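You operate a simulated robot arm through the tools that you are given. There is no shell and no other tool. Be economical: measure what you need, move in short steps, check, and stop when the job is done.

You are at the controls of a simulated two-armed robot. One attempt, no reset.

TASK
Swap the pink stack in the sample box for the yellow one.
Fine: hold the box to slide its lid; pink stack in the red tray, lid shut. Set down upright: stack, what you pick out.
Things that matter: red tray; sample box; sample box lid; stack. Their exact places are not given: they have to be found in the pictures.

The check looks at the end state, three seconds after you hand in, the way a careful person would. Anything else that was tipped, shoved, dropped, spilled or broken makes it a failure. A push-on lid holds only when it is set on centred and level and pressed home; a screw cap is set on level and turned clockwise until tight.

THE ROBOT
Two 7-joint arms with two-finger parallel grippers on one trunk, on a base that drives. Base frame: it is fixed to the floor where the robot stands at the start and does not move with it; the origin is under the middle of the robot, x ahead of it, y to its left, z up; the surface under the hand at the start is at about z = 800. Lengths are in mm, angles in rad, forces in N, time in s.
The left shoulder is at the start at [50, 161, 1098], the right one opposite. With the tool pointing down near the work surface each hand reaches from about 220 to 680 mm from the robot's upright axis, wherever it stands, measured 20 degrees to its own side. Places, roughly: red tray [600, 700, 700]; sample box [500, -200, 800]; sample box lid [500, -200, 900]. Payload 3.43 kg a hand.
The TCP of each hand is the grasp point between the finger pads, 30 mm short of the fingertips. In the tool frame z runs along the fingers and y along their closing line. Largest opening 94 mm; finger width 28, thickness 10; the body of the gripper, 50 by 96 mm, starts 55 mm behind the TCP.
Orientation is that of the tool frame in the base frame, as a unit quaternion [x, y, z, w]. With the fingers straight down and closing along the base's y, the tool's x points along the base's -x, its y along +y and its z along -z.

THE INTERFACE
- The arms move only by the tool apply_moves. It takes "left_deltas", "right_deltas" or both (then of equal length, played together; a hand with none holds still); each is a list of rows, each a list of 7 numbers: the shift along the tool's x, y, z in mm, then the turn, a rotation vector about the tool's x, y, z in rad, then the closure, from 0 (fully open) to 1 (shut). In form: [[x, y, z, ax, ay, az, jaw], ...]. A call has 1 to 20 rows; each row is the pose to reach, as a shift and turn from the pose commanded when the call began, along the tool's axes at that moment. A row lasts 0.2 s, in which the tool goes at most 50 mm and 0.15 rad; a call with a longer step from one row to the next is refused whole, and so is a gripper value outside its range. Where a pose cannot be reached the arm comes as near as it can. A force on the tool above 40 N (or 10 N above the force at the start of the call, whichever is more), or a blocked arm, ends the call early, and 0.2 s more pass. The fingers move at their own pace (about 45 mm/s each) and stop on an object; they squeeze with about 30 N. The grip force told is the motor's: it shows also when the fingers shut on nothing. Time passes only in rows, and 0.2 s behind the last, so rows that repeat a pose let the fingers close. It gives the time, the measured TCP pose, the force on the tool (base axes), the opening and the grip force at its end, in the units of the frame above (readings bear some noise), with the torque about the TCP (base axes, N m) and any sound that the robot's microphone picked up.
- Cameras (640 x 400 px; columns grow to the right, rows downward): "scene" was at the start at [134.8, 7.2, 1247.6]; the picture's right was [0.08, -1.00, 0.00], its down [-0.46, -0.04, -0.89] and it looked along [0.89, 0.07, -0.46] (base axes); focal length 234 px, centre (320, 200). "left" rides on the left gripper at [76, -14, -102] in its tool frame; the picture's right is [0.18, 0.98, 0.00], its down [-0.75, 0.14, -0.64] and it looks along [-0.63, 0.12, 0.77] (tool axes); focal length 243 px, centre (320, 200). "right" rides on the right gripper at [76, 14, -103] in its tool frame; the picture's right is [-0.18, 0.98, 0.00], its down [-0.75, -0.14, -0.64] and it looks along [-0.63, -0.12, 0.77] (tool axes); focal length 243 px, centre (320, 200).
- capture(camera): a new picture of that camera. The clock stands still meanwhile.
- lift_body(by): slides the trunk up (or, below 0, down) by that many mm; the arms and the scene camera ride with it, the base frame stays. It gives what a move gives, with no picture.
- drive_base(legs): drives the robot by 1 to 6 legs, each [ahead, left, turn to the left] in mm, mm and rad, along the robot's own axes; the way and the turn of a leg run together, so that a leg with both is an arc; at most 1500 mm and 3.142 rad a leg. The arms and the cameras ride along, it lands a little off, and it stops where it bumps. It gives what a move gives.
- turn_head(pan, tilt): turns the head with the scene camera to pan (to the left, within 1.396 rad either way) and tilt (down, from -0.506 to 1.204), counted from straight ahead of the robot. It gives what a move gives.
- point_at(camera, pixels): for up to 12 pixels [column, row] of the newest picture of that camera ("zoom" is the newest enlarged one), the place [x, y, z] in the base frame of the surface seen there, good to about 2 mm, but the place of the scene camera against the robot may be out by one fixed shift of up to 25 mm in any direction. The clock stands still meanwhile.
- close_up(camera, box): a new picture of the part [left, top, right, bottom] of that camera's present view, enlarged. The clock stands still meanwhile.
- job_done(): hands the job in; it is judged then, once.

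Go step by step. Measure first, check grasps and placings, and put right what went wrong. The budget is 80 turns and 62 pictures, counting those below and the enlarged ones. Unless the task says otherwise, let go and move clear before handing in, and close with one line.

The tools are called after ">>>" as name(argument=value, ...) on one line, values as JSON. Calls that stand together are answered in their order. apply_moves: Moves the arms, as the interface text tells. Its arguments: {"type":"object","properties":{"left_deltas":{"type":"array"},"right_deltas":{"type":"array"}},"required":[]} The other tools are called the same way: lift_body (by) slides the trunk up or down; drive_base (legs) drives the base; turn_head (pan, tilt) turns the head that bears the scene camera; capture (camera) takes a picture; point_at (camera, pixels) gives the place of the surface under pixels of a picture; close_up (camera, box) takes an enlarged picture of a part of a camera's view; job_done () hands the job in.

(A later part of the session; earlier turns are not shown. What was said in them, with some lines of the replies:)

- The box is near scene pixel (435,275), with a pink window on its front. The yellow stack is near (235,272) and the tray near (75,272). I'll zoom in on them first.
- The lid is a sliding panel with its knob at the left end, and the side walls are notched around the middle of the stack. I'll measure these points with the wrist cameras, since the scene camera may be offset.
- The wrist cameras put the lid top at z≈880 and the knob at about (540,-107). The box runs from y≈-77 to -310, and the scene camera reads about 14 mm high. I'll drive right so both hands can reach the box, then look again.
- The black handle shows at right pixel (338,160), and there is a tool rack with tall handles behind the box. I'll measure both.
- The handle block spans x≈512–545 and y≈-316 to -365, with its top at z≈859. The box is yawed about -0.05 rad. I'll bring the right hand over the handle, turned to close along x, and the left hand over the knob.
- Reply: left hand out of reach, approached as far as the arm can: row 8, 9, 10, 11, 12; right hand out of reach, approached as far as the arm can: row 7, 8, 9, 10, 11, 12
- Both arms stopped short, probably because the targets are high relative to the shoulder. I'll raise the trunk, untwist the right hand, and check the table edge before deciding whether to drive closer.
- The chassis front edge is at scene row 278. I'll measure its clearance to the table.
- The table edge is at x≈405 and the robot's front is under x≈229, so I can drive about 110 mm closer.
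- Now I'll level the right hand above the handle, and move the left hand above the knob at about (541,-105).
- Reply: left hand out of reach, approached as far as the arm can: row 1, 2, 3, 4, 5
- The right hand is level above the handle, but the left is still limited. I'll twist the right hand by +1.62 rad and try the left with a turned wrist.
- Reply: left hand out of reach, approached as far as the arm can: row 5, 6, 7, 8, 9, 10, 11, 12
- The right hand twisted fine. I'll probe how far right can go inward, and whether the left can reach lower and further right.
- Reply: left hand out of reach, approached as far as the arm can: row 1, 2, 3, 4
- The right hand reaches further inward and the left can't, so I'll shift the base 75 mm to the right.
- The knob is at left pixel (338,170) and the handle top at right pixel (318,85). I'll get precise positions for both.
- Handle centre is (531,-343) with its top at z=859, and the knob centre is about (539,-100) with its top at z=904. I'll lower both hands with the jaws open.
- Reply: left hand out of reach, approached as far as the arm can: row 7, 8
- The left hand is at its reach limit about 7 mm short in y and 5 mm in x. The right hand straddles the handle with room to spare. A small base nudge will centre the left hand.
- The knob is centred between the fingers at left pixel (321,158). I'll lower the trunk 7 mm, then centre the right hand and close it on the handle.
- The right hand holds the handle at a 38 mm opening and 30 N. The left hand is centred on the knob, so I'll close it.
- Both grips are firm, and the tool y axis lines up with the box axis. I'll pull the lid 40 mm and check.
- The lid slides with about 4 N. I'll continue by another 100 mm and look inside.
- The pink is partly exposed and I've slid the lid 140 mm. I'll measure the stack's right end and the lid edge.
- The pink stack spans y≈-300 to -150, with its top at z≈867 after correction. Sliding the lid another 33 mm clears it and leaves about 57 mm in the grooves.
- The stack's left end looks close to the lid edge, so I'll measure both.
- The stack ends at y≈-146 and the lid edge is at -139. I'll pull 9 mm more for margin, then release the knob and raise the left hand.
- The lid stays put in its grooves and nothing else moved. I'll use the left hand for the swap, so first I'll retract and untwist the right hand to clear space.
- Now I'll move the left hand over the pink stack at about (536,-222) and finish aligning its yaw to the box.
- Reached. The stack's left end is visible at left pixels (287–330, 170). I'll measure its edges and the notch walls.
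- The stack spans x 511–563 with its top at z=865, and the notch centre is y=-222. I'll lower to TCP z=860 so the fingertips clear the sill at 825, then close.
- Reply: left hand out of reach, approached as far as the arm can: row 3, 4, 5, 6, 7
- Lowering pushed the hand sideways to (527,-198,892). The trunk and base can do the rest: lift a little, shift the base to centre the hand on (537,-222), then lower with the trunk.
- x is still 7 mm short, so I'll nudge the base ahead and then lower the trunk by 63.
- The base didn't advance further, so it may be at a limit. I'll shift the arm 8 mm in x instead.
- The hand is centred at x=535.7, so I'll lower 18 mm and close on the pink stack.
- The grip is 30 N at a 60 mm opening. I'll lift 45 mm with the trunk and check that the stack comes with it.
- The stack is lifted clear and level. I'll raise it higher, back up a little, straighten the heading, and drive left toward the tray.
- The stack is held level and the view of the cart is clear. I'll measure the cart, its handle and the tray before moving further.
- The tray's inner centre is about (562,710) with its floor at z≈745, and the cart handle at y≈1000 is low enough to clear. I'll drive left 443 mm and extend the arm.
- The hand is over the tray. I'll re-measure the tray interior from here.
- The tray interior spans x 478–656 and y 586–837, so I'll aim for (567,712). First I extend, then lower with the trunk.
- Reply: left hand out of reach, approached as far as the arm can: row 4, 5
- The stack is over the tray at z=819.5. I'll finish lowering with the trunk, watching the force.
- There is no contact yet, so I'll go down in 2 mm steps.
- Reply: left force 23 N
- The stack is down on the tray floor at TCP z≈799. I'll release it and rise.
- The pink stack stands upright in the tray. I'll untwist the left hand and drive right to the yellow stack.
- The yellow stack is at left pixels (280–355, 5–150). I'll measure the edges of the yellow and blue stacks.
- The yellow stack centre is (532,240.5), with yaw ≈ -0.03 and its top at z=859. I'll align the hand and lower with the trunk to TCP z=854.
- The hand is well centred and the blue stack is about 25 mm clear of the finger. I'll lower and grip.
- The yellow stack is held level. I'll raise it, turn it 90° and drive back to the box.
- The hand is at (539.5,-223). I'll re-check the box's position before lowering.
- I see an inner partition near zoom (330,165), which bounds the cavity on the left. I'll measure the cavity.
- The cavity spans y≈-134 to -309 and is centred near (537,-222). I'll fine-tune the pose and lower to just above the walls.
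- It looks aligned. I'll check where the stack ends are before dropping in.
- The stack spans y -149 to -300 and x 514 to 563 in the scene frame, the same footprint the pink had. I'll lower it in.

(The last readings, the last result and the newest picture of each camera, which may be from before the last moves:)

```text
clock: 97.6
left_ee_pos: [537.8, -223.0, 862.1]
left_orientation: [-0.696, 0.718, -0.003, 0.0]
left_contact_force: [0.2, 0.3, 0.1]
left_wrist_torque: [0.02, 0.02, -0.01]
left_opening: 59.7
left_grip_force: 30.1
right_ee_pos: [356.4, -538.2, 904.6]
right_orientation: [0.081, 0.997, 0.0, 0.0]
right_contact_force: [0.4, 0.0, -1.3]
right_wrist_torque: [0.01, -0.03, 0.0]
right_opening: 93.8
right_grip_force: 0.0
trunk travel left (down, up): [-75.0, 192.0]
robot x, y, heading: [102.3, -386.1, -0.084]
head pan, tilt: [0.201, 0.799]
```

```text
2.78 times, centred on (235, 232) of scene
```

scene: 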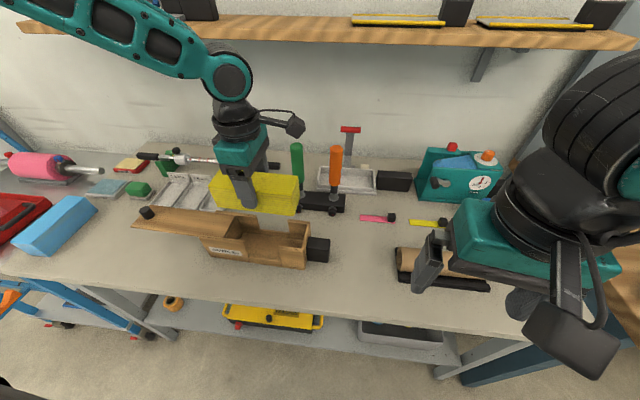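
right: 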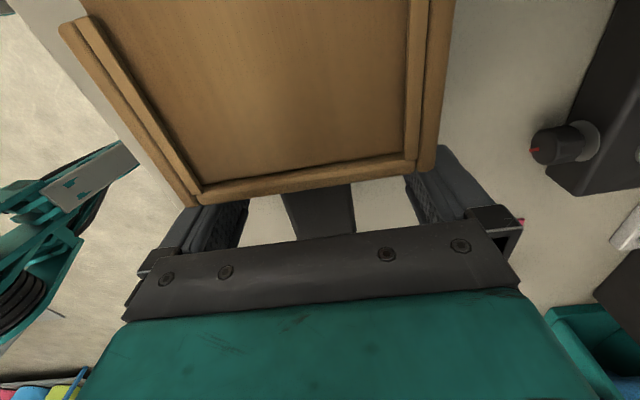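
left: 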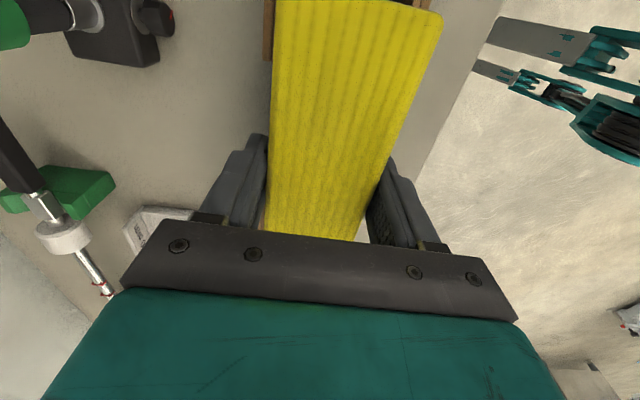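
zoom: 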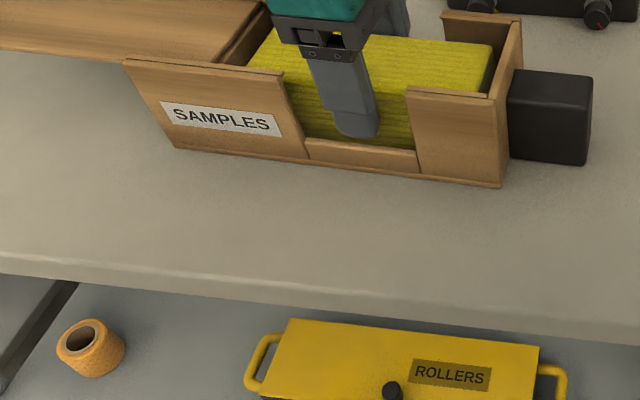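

The stack is inside the box and nearly at the floor. I'll use small steps until it touches.

>>> lift_body(by=-1.5)

>>> lift_body(by=-1.5)

```text
clock: 98.1
left_ee_pos: [537.2, -221.8, 859.8]
left_orientation: [-0.695, 0.719, -0.002, 0.0]
left_contact_force: [0.1, 0.7, 0.6]
left_wrist_torque: [0.08, 0.02, 0.0]
left_opening: 59.6
left_grip_force: 29.8
right_ee_pos: [355.2, -538.5, 903.4]
right_orientation: [0.081, 0.997, 0.0, 0.001]
right_contact_force: [-0.8, -0.8, 0.3]
right_wrist_torque: [0.03, -0.02, 0.04]
right_opening: 94.0
right_grip_force: 0.1
trunk travel left (down, up): [-73.0, 193.0]
robot x, y, heading: [103.9, -388.8, -0.081]
head pan, tilt: [0.201, 0.799]
```

```text
clock: 98.6
left_ee_pos: [537.2, -222.0, 860.8]
left_orientation: [-0.696, 0.718, -0.003, 0.001]
left_contact_force: [-0.3, 0.8, 9.4]
left_wrist_torque: [0.85, 0.2, 0.06]
left_opening: 59.8
left_grip_force: 30.2
right_ee_pos: [355.6, -537.1, 902.1]
right_orientation: [0.08, 0.997, 0.0, 0.0]
right_contact_force: [0.3, 0.0, 0.7]
right_wrist_torque: [0.02, 0.0, -0.01]
right_opening: 94.0
right_grip_force: 0.1
trunk travel left (down, up): [-72.0, 195.0]
robot x, y, heading: [104.6, -389.3, -0.082]
head pan, tilt: [0.201, 0.799]
```

Contact at 9 N, so the stack is seated. I'll release and rise.

>>> apply_moves(left_deltas=[[0, 0, 0, 0, 0, 0, 0.7], [0, 0, 0, 0, 0, 0, 0.4], [0, 0, 0, 0, 0, 0, 0.1], [0, 0, 0, 0, 0, 0, 0], [0, 0, 0, 0, 0, 0, 0], [0, 0, 0, 0, 0, 0, 0]])

>>> lift_body(by=160)

>>> capture(camera="left")

>>> capture(camera="scene")

```text
clock: 100.0
left_ee_pos: [537.9, -222.4, 859.1]
left_orientation: [-0.696, 0.718, -0.002, 0.0]
left_contact_force: [0.6, 0.3, 0.3]
left_wrist_torque: [-0.03, -0.04, -0.03]
left_opening: 94.1
left_grip_force: 0.0
right_ee_pos: [355.7, -536.8, 902.3]
right_orientation: [0.08, 0.997, 0.0, 0.0]
right_contact_force: [0.4, -0.4, 0.4]
right_wrist_torque: [-0.01, 0.0, 0.03]
right_opening: 94.2
right_grip_force: 0.1
trunk travel left (down, up): [-72.0, 195.0]
robot x, y, heading: [104.8, -394.5, -0.081]
head pan, tilt: [0.201, 0.799]
```

```text
clock: 101.8
left_ee_pos: [538.6, -221.5, 1019.0]
left_orientation: [-0.696, 0.718, -0.002, 0.0]
left_contact_force: [-0.1, -0.6, 0.6]
left_wrist_torque: [-0.02, 0.01, 0.0]
left_opening: 94.0
left_grip_force: 0.1
right_ee_pos: [355.0, -539.1, 1061.0]
right_orientation: [0.081, 0.997, -0.001, 0.0]
right_contact_force: [-0.8, 0.7, 0.1]
right_wrist_torque: [0.02, -0.01, -0.03]
right_opening: 93.9
right_grip_force: 0.2
trunk travel left (down, up): [-232.0, 35.0]
robot x, y, heading: [107.1, -395.2, -0.08]
head pan, tilt: [0.201, 0.799]
```

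```text
17 pictures are left
```

left: 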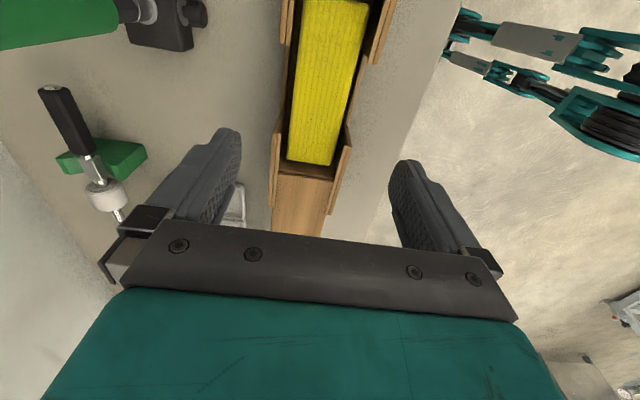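

```text
16 pictures are left
```

scene: 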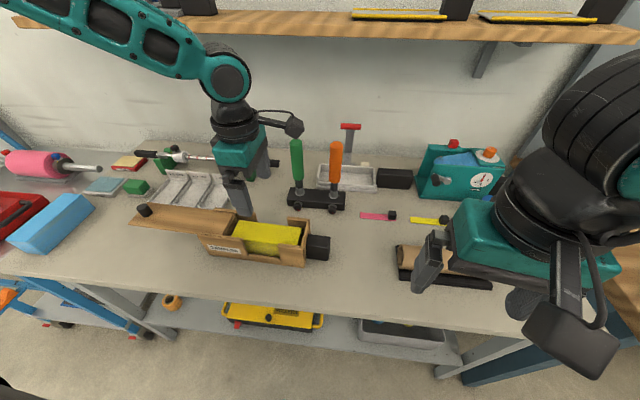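

The yellow stack sits level in the cavity. Next I'll close the lid: reorient both hands and return the base to the lid-sliding stance with a lower trunk for better inward reach.

>>> apply_moves(left_deltas=[[0, 0, 0, 0, 0, 0.137, 0], [0, 0, 0, 0, 0, 0.274, 0], [0, 0, 0, 0, 0, 0.412, 0], [0, 0, 0, 0, 0, 0.549, 0], [0, 0, 0, 0, 0, 0.686, 0], [0, 0, 0, 0, 0, 0.823, 0], [0, 0, 0, 0, 0, 0.961, 0], [0, 0, 0, 0, 0, 1.098, 0], [0, 0, 0, 0, 0, 1.235, 0], [0, 0, 0, 0, 0, 1.372, 0], [0, 0, 0, 0, 0, 1.51, 0], [0, 0, 0, 0, 0, 1.647, 0]], right_deltas=[[0, 0, 0, 0, 0, 0.127, 0], [0, 0, 0, 0, 0, 0.253, 0], [0, 0, 0, 0, 0, 0.38, 0], [0, 0, 0, 0, 0, 0.507, 0], [0, 0, 0, 0, 0, 0.633, 0], [0, 0, 0, 0, 0, 0.76, 0], [0, 0, 0, 0, 0, 0.887, 0], [0, 0, 0, 0, 0, 1.013, 0], [0, 0, 0, 0, 0, 1.14, 0], [0, 0, 0, 0, 0, 1.267, 0], [0, 0, 0, 0, 0, 1.393, 0], [0, 0, 0, 0, 0, 1.52, 0]])

>>> drive_base(legs=[[0, 0, 0.08], [8, 97, 0]])

```text
clock: 104.4
left_ee_pos: [537.3, -222.2, 1018.7]
left_orientation: [0.056, 0.998, -0.001, 0.002]
left_contact_force: [0.3, -0.3, -0.7]
left_wrist_torque: [0.03, 0.05, 0.02]
left_opening: 93.6
left_grip_force: 0.0
right_ee_pos: [354.4, -539.8, 1060.8]
right_orientation: [0.746, 0.666, 0.0, 0.0]
right_contact_force: [-0.5, 0.4, -0.7]
right_wrist_torque: [0.0, 0.02, 0.01]
right_opening: 93.8
right_grip_force: 0.1
trunk travel left (down, up): [-232.0, 35.0]
robot x, y, heading: [106.0, -391.1, -0.088]
head pan, tilt: [0.201, 0.799]
```

```text
clock: 106.4
left_ee_pos: [531.3, -89.5, 1018.4]
left_orientation: [0.014, 1.0, -0.002, 0.002]
left_contact_force: [-0.6, -0.2, -1.3]
left_wrist_torque: [-0.01, -0.02, -0.02]
left_opening: 94.1
left_grip_force: 0.1
right_ee_pos: [373.4, -421.4, 1062.0]
right_orientation: [0.718, 0.696, 0.0, 0.001]
right_contact_force: [-0.5, -0.3, -0.6]
right_wrist_torque: [0.02, 0.02, 0.01]
right_opening: 93.8
right_grip_force: 0.0
trunk travel left (down, up): [-232.0, 35.0]
robot x, y, heading: [113.4, -293.9, -0.001]
head pan, tilt: [0.201, 0.799]
```

The stance is restored. I'll move the left hand over the knob near (547,84) and the right hand over the handle.

>>> apply_moves(left_deltas=[[-2, 30, 0, 0, 0, 0, 0], [-4, 60, 0, 0, 0, 0, 0], [-6, 90, 0, 0, 0, 0, 0], [-8, 120, 0, 0, 0, 0, 0], [-10, 150, 0, 0, 0, 0, 0], [-11.2, 172.4, 0, 0, 0, 0, 0], [-11.2, 172.4, 0, 0, 0, 0, 0]], right_deltas=[[14, 26, 10, 0, 0, 0, 0], [28, 52, 20, 0, 0, 0, 0], [42, 78, 31, 0, 0, 0, 0], [56, 104, 42, 0, 0, 0, 0], [70, 130, 53, 0, 0, 0, 0], [79.9, 155.6, 62, 0, 0, 0, 0], [79.9, 155.6, 62, 0, 0, 0, 0]])

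>>> capture(camera="left")

>>> capture(camera="right")

```text
clock: 108.0
left_ee_pos: [546.5, 82.0, 1020.8]
left_orientation: [0.014, 1.0, -0.002, 0.002]
left_contact_force: [0.5, -0.2, -0.5]
left_wrist_torque: [0.03, -0.02, 0.0]
left_opening: 94.1
left_grip_force: 0.1
right_ee_pos: [532.6, -346.4, 1001.1]
right_orientation: [0.717, 0.697, 0.001, -0.001]
right_contact_force: [0.2, -0.2, 0.1]
right_wrist_torque: [-0.03, 0.01, -0.01]
right_opening: 94.2
right_grip_force: 0.1
trunk travel left (down, up): [-232.0, 35.0]
robot x, y, heading: [115.9, -292.0, -0.003]
head pan, tilt: [0.201, 0.799]
```

```text
15 pictures are left
```

left: 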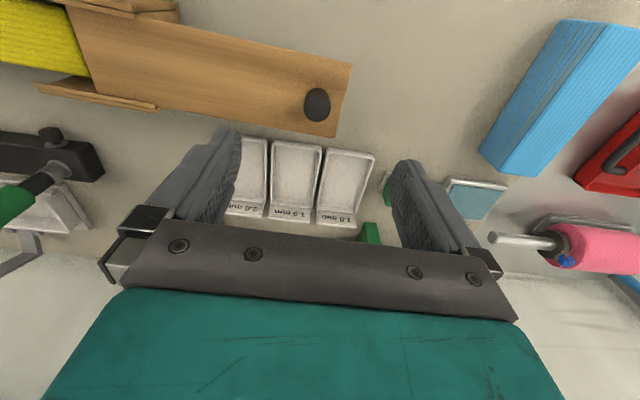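

```text
14 pictures are left
```

right: 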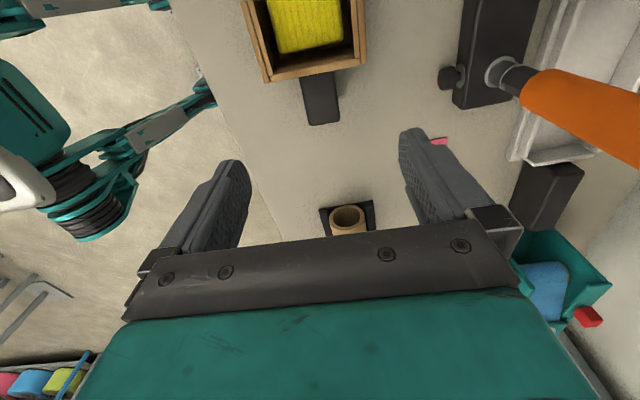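

>>> point_at(camera="left", pixels=[[318, 110], [308, 108], [328, 112], [318, 118], [345, 85], [150, 60]])

>>> point_at(camera="right", pixels=[[302, 80], [334, 76], [308, 122], [339, 120], [321, 100], [300, 30]])

```text
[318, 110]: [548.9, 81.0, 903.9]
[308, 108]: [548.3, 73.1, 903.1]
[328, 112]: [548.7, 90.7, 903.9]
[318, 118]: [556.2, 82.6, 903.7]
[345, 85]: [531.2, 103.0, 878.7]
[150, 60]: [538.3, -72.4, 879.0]
```

```text
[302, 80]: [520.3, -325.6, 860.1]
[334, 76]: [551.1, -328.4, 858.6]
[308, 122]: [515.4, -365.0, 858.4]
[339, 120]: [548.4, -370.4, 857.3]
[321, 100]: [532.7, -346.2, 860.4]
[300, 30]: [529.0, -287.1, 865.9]
```

The knob is at (548,82) and the handle at x≈532, so both hands are aligned. I'll lower the trunk, then the arms, and grip the handle first.

>>> lift_body(by=-75)

>>> apply_moves(right_deltas=[[0, 0, 25, 0, 0, 0, 0], [0, 0, 50, 0, 0, 0, 0], [0, 0, 75, 0, 0, 0, 0], [0, 0, 88, 0, 0, 0, 0], [0, 0, 88, 0, 0, 0, 0.3], [0, 0, 88, 0, 0, 0, 0.6], [0, 0, 88, 0, 0, 0, 1], [0, 0, 88, 0, 0, 0, 1], [0, 0, 88, 0, 0, 0, 1], [0, 0, 88, 0, 0, 0, 1]], left_deltas=[[-1.5, 0, 8, 0, 0, 0, 0], [-1.5, 0, 16, 0, 0, 0, 0], [-1.5, 0, 24, 0, 0, 0, 0], [-1.5, 0, 31, 0, 0, 0, 0], [-1.5, 0, 31, 0, 0, 0, 0], [-1.5, 0, 31, 0, 0, 0, 0], [-1.5, 0, 31, 0, 0, 0, 0], [-1.5, 0, 31, 0, 0, 0, 0], [-1.5, 0, 31, 0, 0, 0, 0], [-1.5, 0, 31, 0, 0, 0, 0]])

>>> capture(camera="left")

```text
clock: 109.2
left_ee_pos: [547.0, 81.4, 944.7]
left_orientation: [0.014, 1.0, -0.001, 0.002]
left_contact_force: [0.5, 0.5, 0.2]
left_wrist_torque: [0.05, 0.03, 0.01]
left_opening: 94.3
left_grip_force: 0.3
right_ee_pos: [531.8, -346.7, 926.5]
right_orientation: [0.718, 0.696, 0.0, 0.0]
right_contact_force: [0.0, -0.3, 0.2]
right_wrist_torque: [-0.02, -0.04, -0.01]
right_opening: 94.0
right_grip_force: 0.1
trunk travel left (down, up): [-157.0, 110.0]
robot x, y, heading: [112.1, -291.5, -0.0]
head pan, tilt: [0.201, 0.799]
```

```text
clock: 111.4
left_ee_pos: [548.6, 84.0, 915.0]
left_orientation: [0.013, 1.0, -0.002, 0.002]
left_contact_force: [0.3, 0.5, -1.3]
left_wrist_torque: [-0.05, -0.03, 0.0]
left_opening: 93.9
left_grip_force: 0.0
right_ee_pos: [532.2, -347.1, 837.8]
right_orientation: [0.718, 0.697, 0.0, 0.0]
right_contact_force: [0.2, -0.1, 0.0]
right_wrist_torque: [0.03, -0.03, -0.19]
right_opening: 38.2
right_grip_force: 30.4
trunk travel left (down, up): [-157.0, 110.0]
robot x, y, heading: [114.2, -294.3, -0.008]
head pan, tilt: [0.201, 0.799]
```

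```text
13 pictures are left
```

left: 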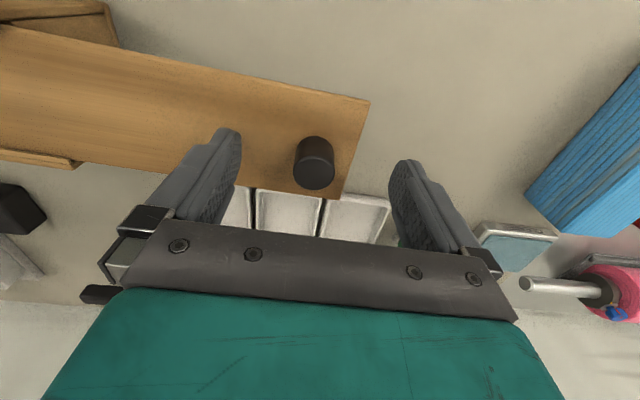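

The knob is centred. I'll close on it and start pushing the lid shut.

>>> apply_moves(left_deltas=[[0, 0, 0, 0, 0, 0, 0.4], [0, 0, 0, 0, 0, 0, 0.8], [0, 0, 0, 0, 0, 0, 1], [0, 0, 0, 0, 0, 0, 1], [0, 0, 0, 0, 0, 0, 1], [0, 0, 0, 0, 0, 0, 1], [0.1, -8, 0, 0, 0, 0, 1], [0.2, -18, 0, 0, 0, 0, 1], [0.3, -30, 0, 0, 0, 0, 1], [0.4, -42, 0, 0, 0, 0, 1], [0.5, -54, 0, 0, 0, 0, 1]])

```text
clock: 113.8
left_ee_pos: [547.4, 27.1, 913.8]
left_orientation: [0.014, 1.0, -0.002, 0.002]
left_contact_force: [-0.6, 3.9, 0.1]
left_wrist_torque: [0.45, 0.12, -0.06]
left_opening: 22.7
left_grip_force: 30.0
right_ee_pos: [533.6, -347.8, 838.4]
right_orientation: [0.718, 0.696, -0.001, 0.001]
right_contact_force: [1.2, -4.8, 0.9]
right_wrist_torque: [0.34, -0.04, -0.46]
right_opening: 38.1
right_grip_force: 30.3
trunk travel left (down, up): [-157.0, 110.0]
robot x, y, heading: [112.5, -294.9, -0.0]
head pan, tilt: [0.201, 0.799]
```

It slides smoothly at about 4 N. I'll continue toward the closed position, finishing in small steps.

>>> apply_moves(left_deltas=[[0.1, -12, 0, 0, 0, 0, 1], [0.2, -24, 0, 0, 0, 0, 1], [0.3, -36, 0, 0, 0, 0, 1], [0.4, -48, 0, 0, 0, 0, 1], [0.5, -60, 0, 0, 0, 0, 1], [0.6, -72, 0, 0, 0, 0, 1], [0.7, -84, 0, 0, 0, 0, 1], [0.8, -96, 0, 0, 0, 0, 1], [0.9, -106, 0, 0, 0, 0, 1], [1, -114, 0, 0, 0, 0, 1], [1, -120, 0, 0, 0, 0, 1], [1, -123, 0, 0, 0, 0, 1], [1, -126, 0, 0, 0, 0, 1], [1, -128, 0, 0, 0, 0, 1], [1, -130, 0, 0, 0, 0, 1]])

>>> close_up(camera="scene", box=[150, 180, 350, 305])

```text
clock: 117.0
left_ee_pos: [541.0, -103.0, 914.5]
left_orientation: [0.014, 1.0, 0.0, 0.0]
left_contact_force: [2.1, 3.8, 2.5]
left_wrist_torque: [0.39, -0.25, 0.05]
left_opening: 22.5
left_grip_force: 29.7
right_ee_pos: [531.3, -346.6, 838.2]
right_orientation: [0.717, 0.697, 0.0, 0.0]
right_contact_force: [-1.2, -4.4, -1.5]
right_wrist_torque: [0.02, 0.0, 0.13]
right_opening: 38.1
right_grip_force: 30.1
trunk travel left (down, up): [-157.0, 110.0]
robot x, y, heading: [115.3, -296.2, -0.004]
head pan, tilt: [0.201, 0.799]
```

```text
3.20 times, centred on (250, 242) of scene
```

zoom: 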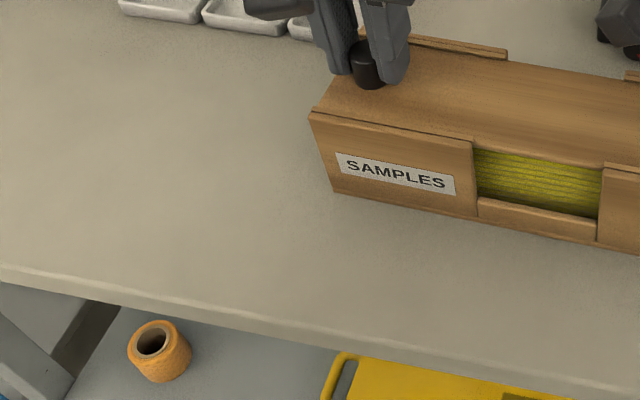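

The lid is nearly closed but I feel no stop yet. I'll push on in 1 mm steps until the force rises.

>>> apply_moves(left_deltas=[[0, -1, 0, 0, 0, 0, 1], [0, -2, 0, 0, 0, 0, 1], [0, -3, 0, 0, 0, 0, 1], [0, -3, 0, 0, 0, 0, 1]])

>>> close_up(camera="scene", box=[240, 190, 400, 290])

```text
clock: 118.0
left_ee_pos: [542.9, -103.8, 914.3]
left_orientation: [0.013, 1.0, 0.0, 0.001]
left_contact_force: [-3.1, 15.3, 11.3]
left_wrist_torque: [0.66, 0.35, 0.0]
left_opening: 22.8
left_grip_force: 29.8
right_ee_pos: [532.5, -348.4, 839.1]
right_orientation: [0.719, 0.695, -0.001, 0.001]
right_contact_force: [0.9, -12.9, -0.8]
right_wrist_torque: [0.49, 0.04, -0.33]
right_opening: 38.1
right_grip_force: 30.3
trunk travel left (down, up): [-157.0, 110.0]
robot x, y, heading: [111.0, -294.1, 0.001]
head pan, tilt: [0.201, 0.799]
```

```text
4.00 times, centred on (320, 240) of scene
```

zoom: 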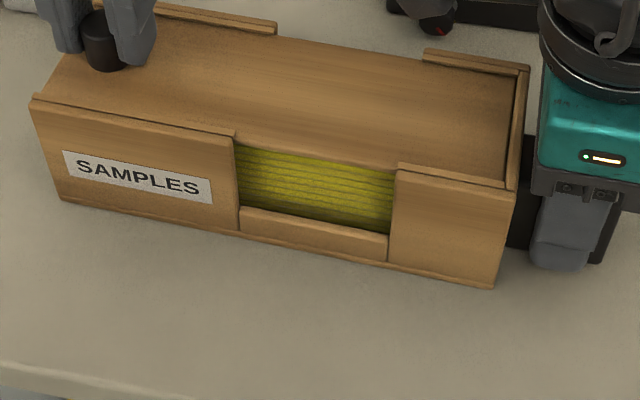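

Force rose to 15 N and the lid meets the end wall, so it's shut. I'll release the knob, raise the left hand, then release the handle.

>>> apply_moves(left_deltas=[[0, 2, 0, 0, 0, 0, 0.7], [0, 3, 0, 0, 0, 0, 0.3], [0, 3, 0, 0, 0, 0, 0], [0, 3, 0, 0, 0, 0, 0], [0, 3, 0, 0, 0, 0, 0], [0, 3, -20, 0, 0, 0, 0], [0, 3, -50, 0, 0, 0, 0], [0, 3, -90, 0, 0, 0, 0], [0, 3, -120, 0, 0, 0, 0]])

>>> apply_moves(right_deltas=[[0, 0, 0, 0, 0, 0, 0.7], [0, 0, 0, 0, 0, 0, 0.3], [0, 0, 0, 0, 0, 0, 0], [0, 0, 0, 0, 0, 0, 0], [0, 0, 0, 0, 0, 0, 0], [0, 0, -20, 0, 0, 0, 0], [0, 0, -50, 0, 0, 0, 0], [0, 0, -90, 0, 0, 0, 0], [0, 0, -130, 0, 0, 0, 0], [0, 0, -170, 0, 0, 0, 0]])

>>> turn_head(pan=0.3, tilt=0.7)

>>> capture(camera="scene")

>>> capture(camera="left")

>>> capture(camera="right")

```text
clock: 120.0
left_ee_pos: [541.6, -104.3, 1035.8]
left_orientation: [0.014, 1.0, -0.002, 0.002]
left_contact_force: [-0.3, -0.2, 0.2]
left_wrist_torque: [0.01, -0.04, 0.02]
left_opening: 94.0
left_grip_force: 0.0
right_ee_pos: [532.2, -347.0, 839.3]
right_orientation: [0.718, 0.696, 0.0, 0.001]
right_contact_force: [-0.9, -0.5, -1.0]
right_wrist_torque: [-0.11, -0.08, 0.07]
right_opening: 38.3
right_grip_force: 29.9
trunk travel left (down, up): [-157.0, 110.0]
robot x, y, heading: [114.1, -290.7, -0.001]
head pan, tilt: [0.201, 0.799]
```

```text
clock: 122.2
left_ee_pos: [541.1, -102.1, 1035.5]
left_orientation: [0.014, 1.0, -0.002, 0.003]
left_contact_force: [0.5, -0.3, -0.4]
left_wrist_torque: [0.01, -0.02, -0.01]
left_opening: 94.2
left_grip_force: 0.0
right_ee_pos: [532.1, -345.7, 1008.6]
right_orientation: [0.718, 0.696, -0.001, 0.001]
right_contact_force: [0.1, 0.4, 0.7]
right_wrist_torque: [0.0, 0.02, 0.02]
right_opening: 94.0
right_grip_force: 0.0
trunk travel left (down, up): [-157.0, 110.0]
robot x, y, heading: [118.0, -295.0, -0.0]
head pan, tilt: [0.201, 0.799]
```

```text
clock: 122.8
left_ee_pos: [541.2, -101.8, 1035.3]
left_orientation: [0.014, 1.0, -0.002, 0.002]
left_contact_force: [-0.3, -0.7, 0.0]
left_wrist_torque: [-0.01, 0.02, -0.02]
left_opening: 94.1
left_grip_force: 0.0
right_ee_pos: [532.8, -346.3, 1008.0]
right_orientation: [0.718, 0.696, -0.001, 0.001]
right_contact_force: [1.2, 0.2, 0.1]
right_wrist_torque: [-0.01, -0.01, 0.01]
right_opening: 94.1
right_grip_force: 0.0
trunk travel left (down, up): [-157.0, 110.0]
robot x, y, heading: [115.7, -296.1, -0.004]
head pan, tilt: [0.3, 0.7]
```

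```text
10 pictures are left
```

scene: 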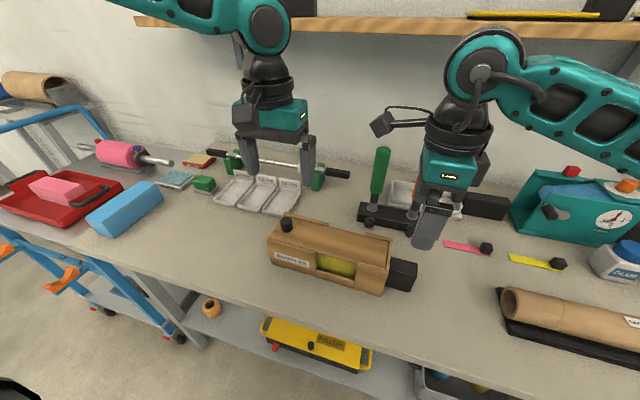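

```text
9 pictures are left
```

left: 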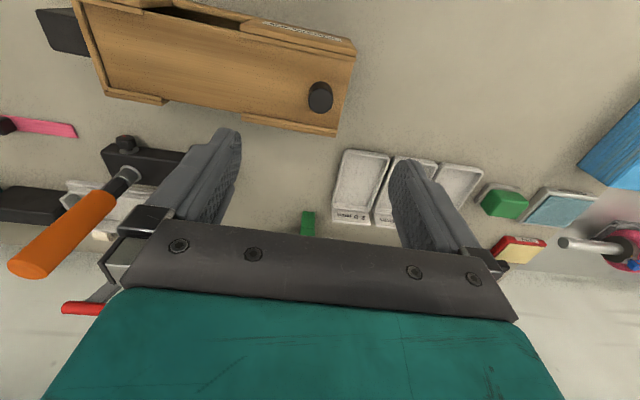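

```text
8 pictures are left
```

right: 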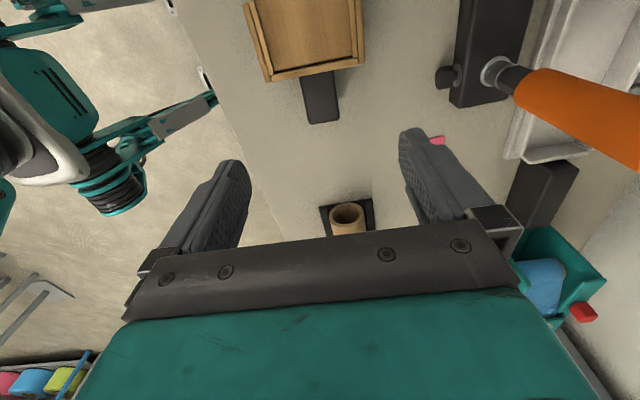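

The right camera shows the lid flush against the end wall at (305,70). The yellow stack shows in the box window, the pink stack is upright in the tray, and both hands are clear, so I'm handing in.

>>> job_done()

```text
The job is handed in.
```

The swap is done: the yellow stack is in the sample box with the lid slid shut, the pink stack is upright in the red tray, and both hands are clear.
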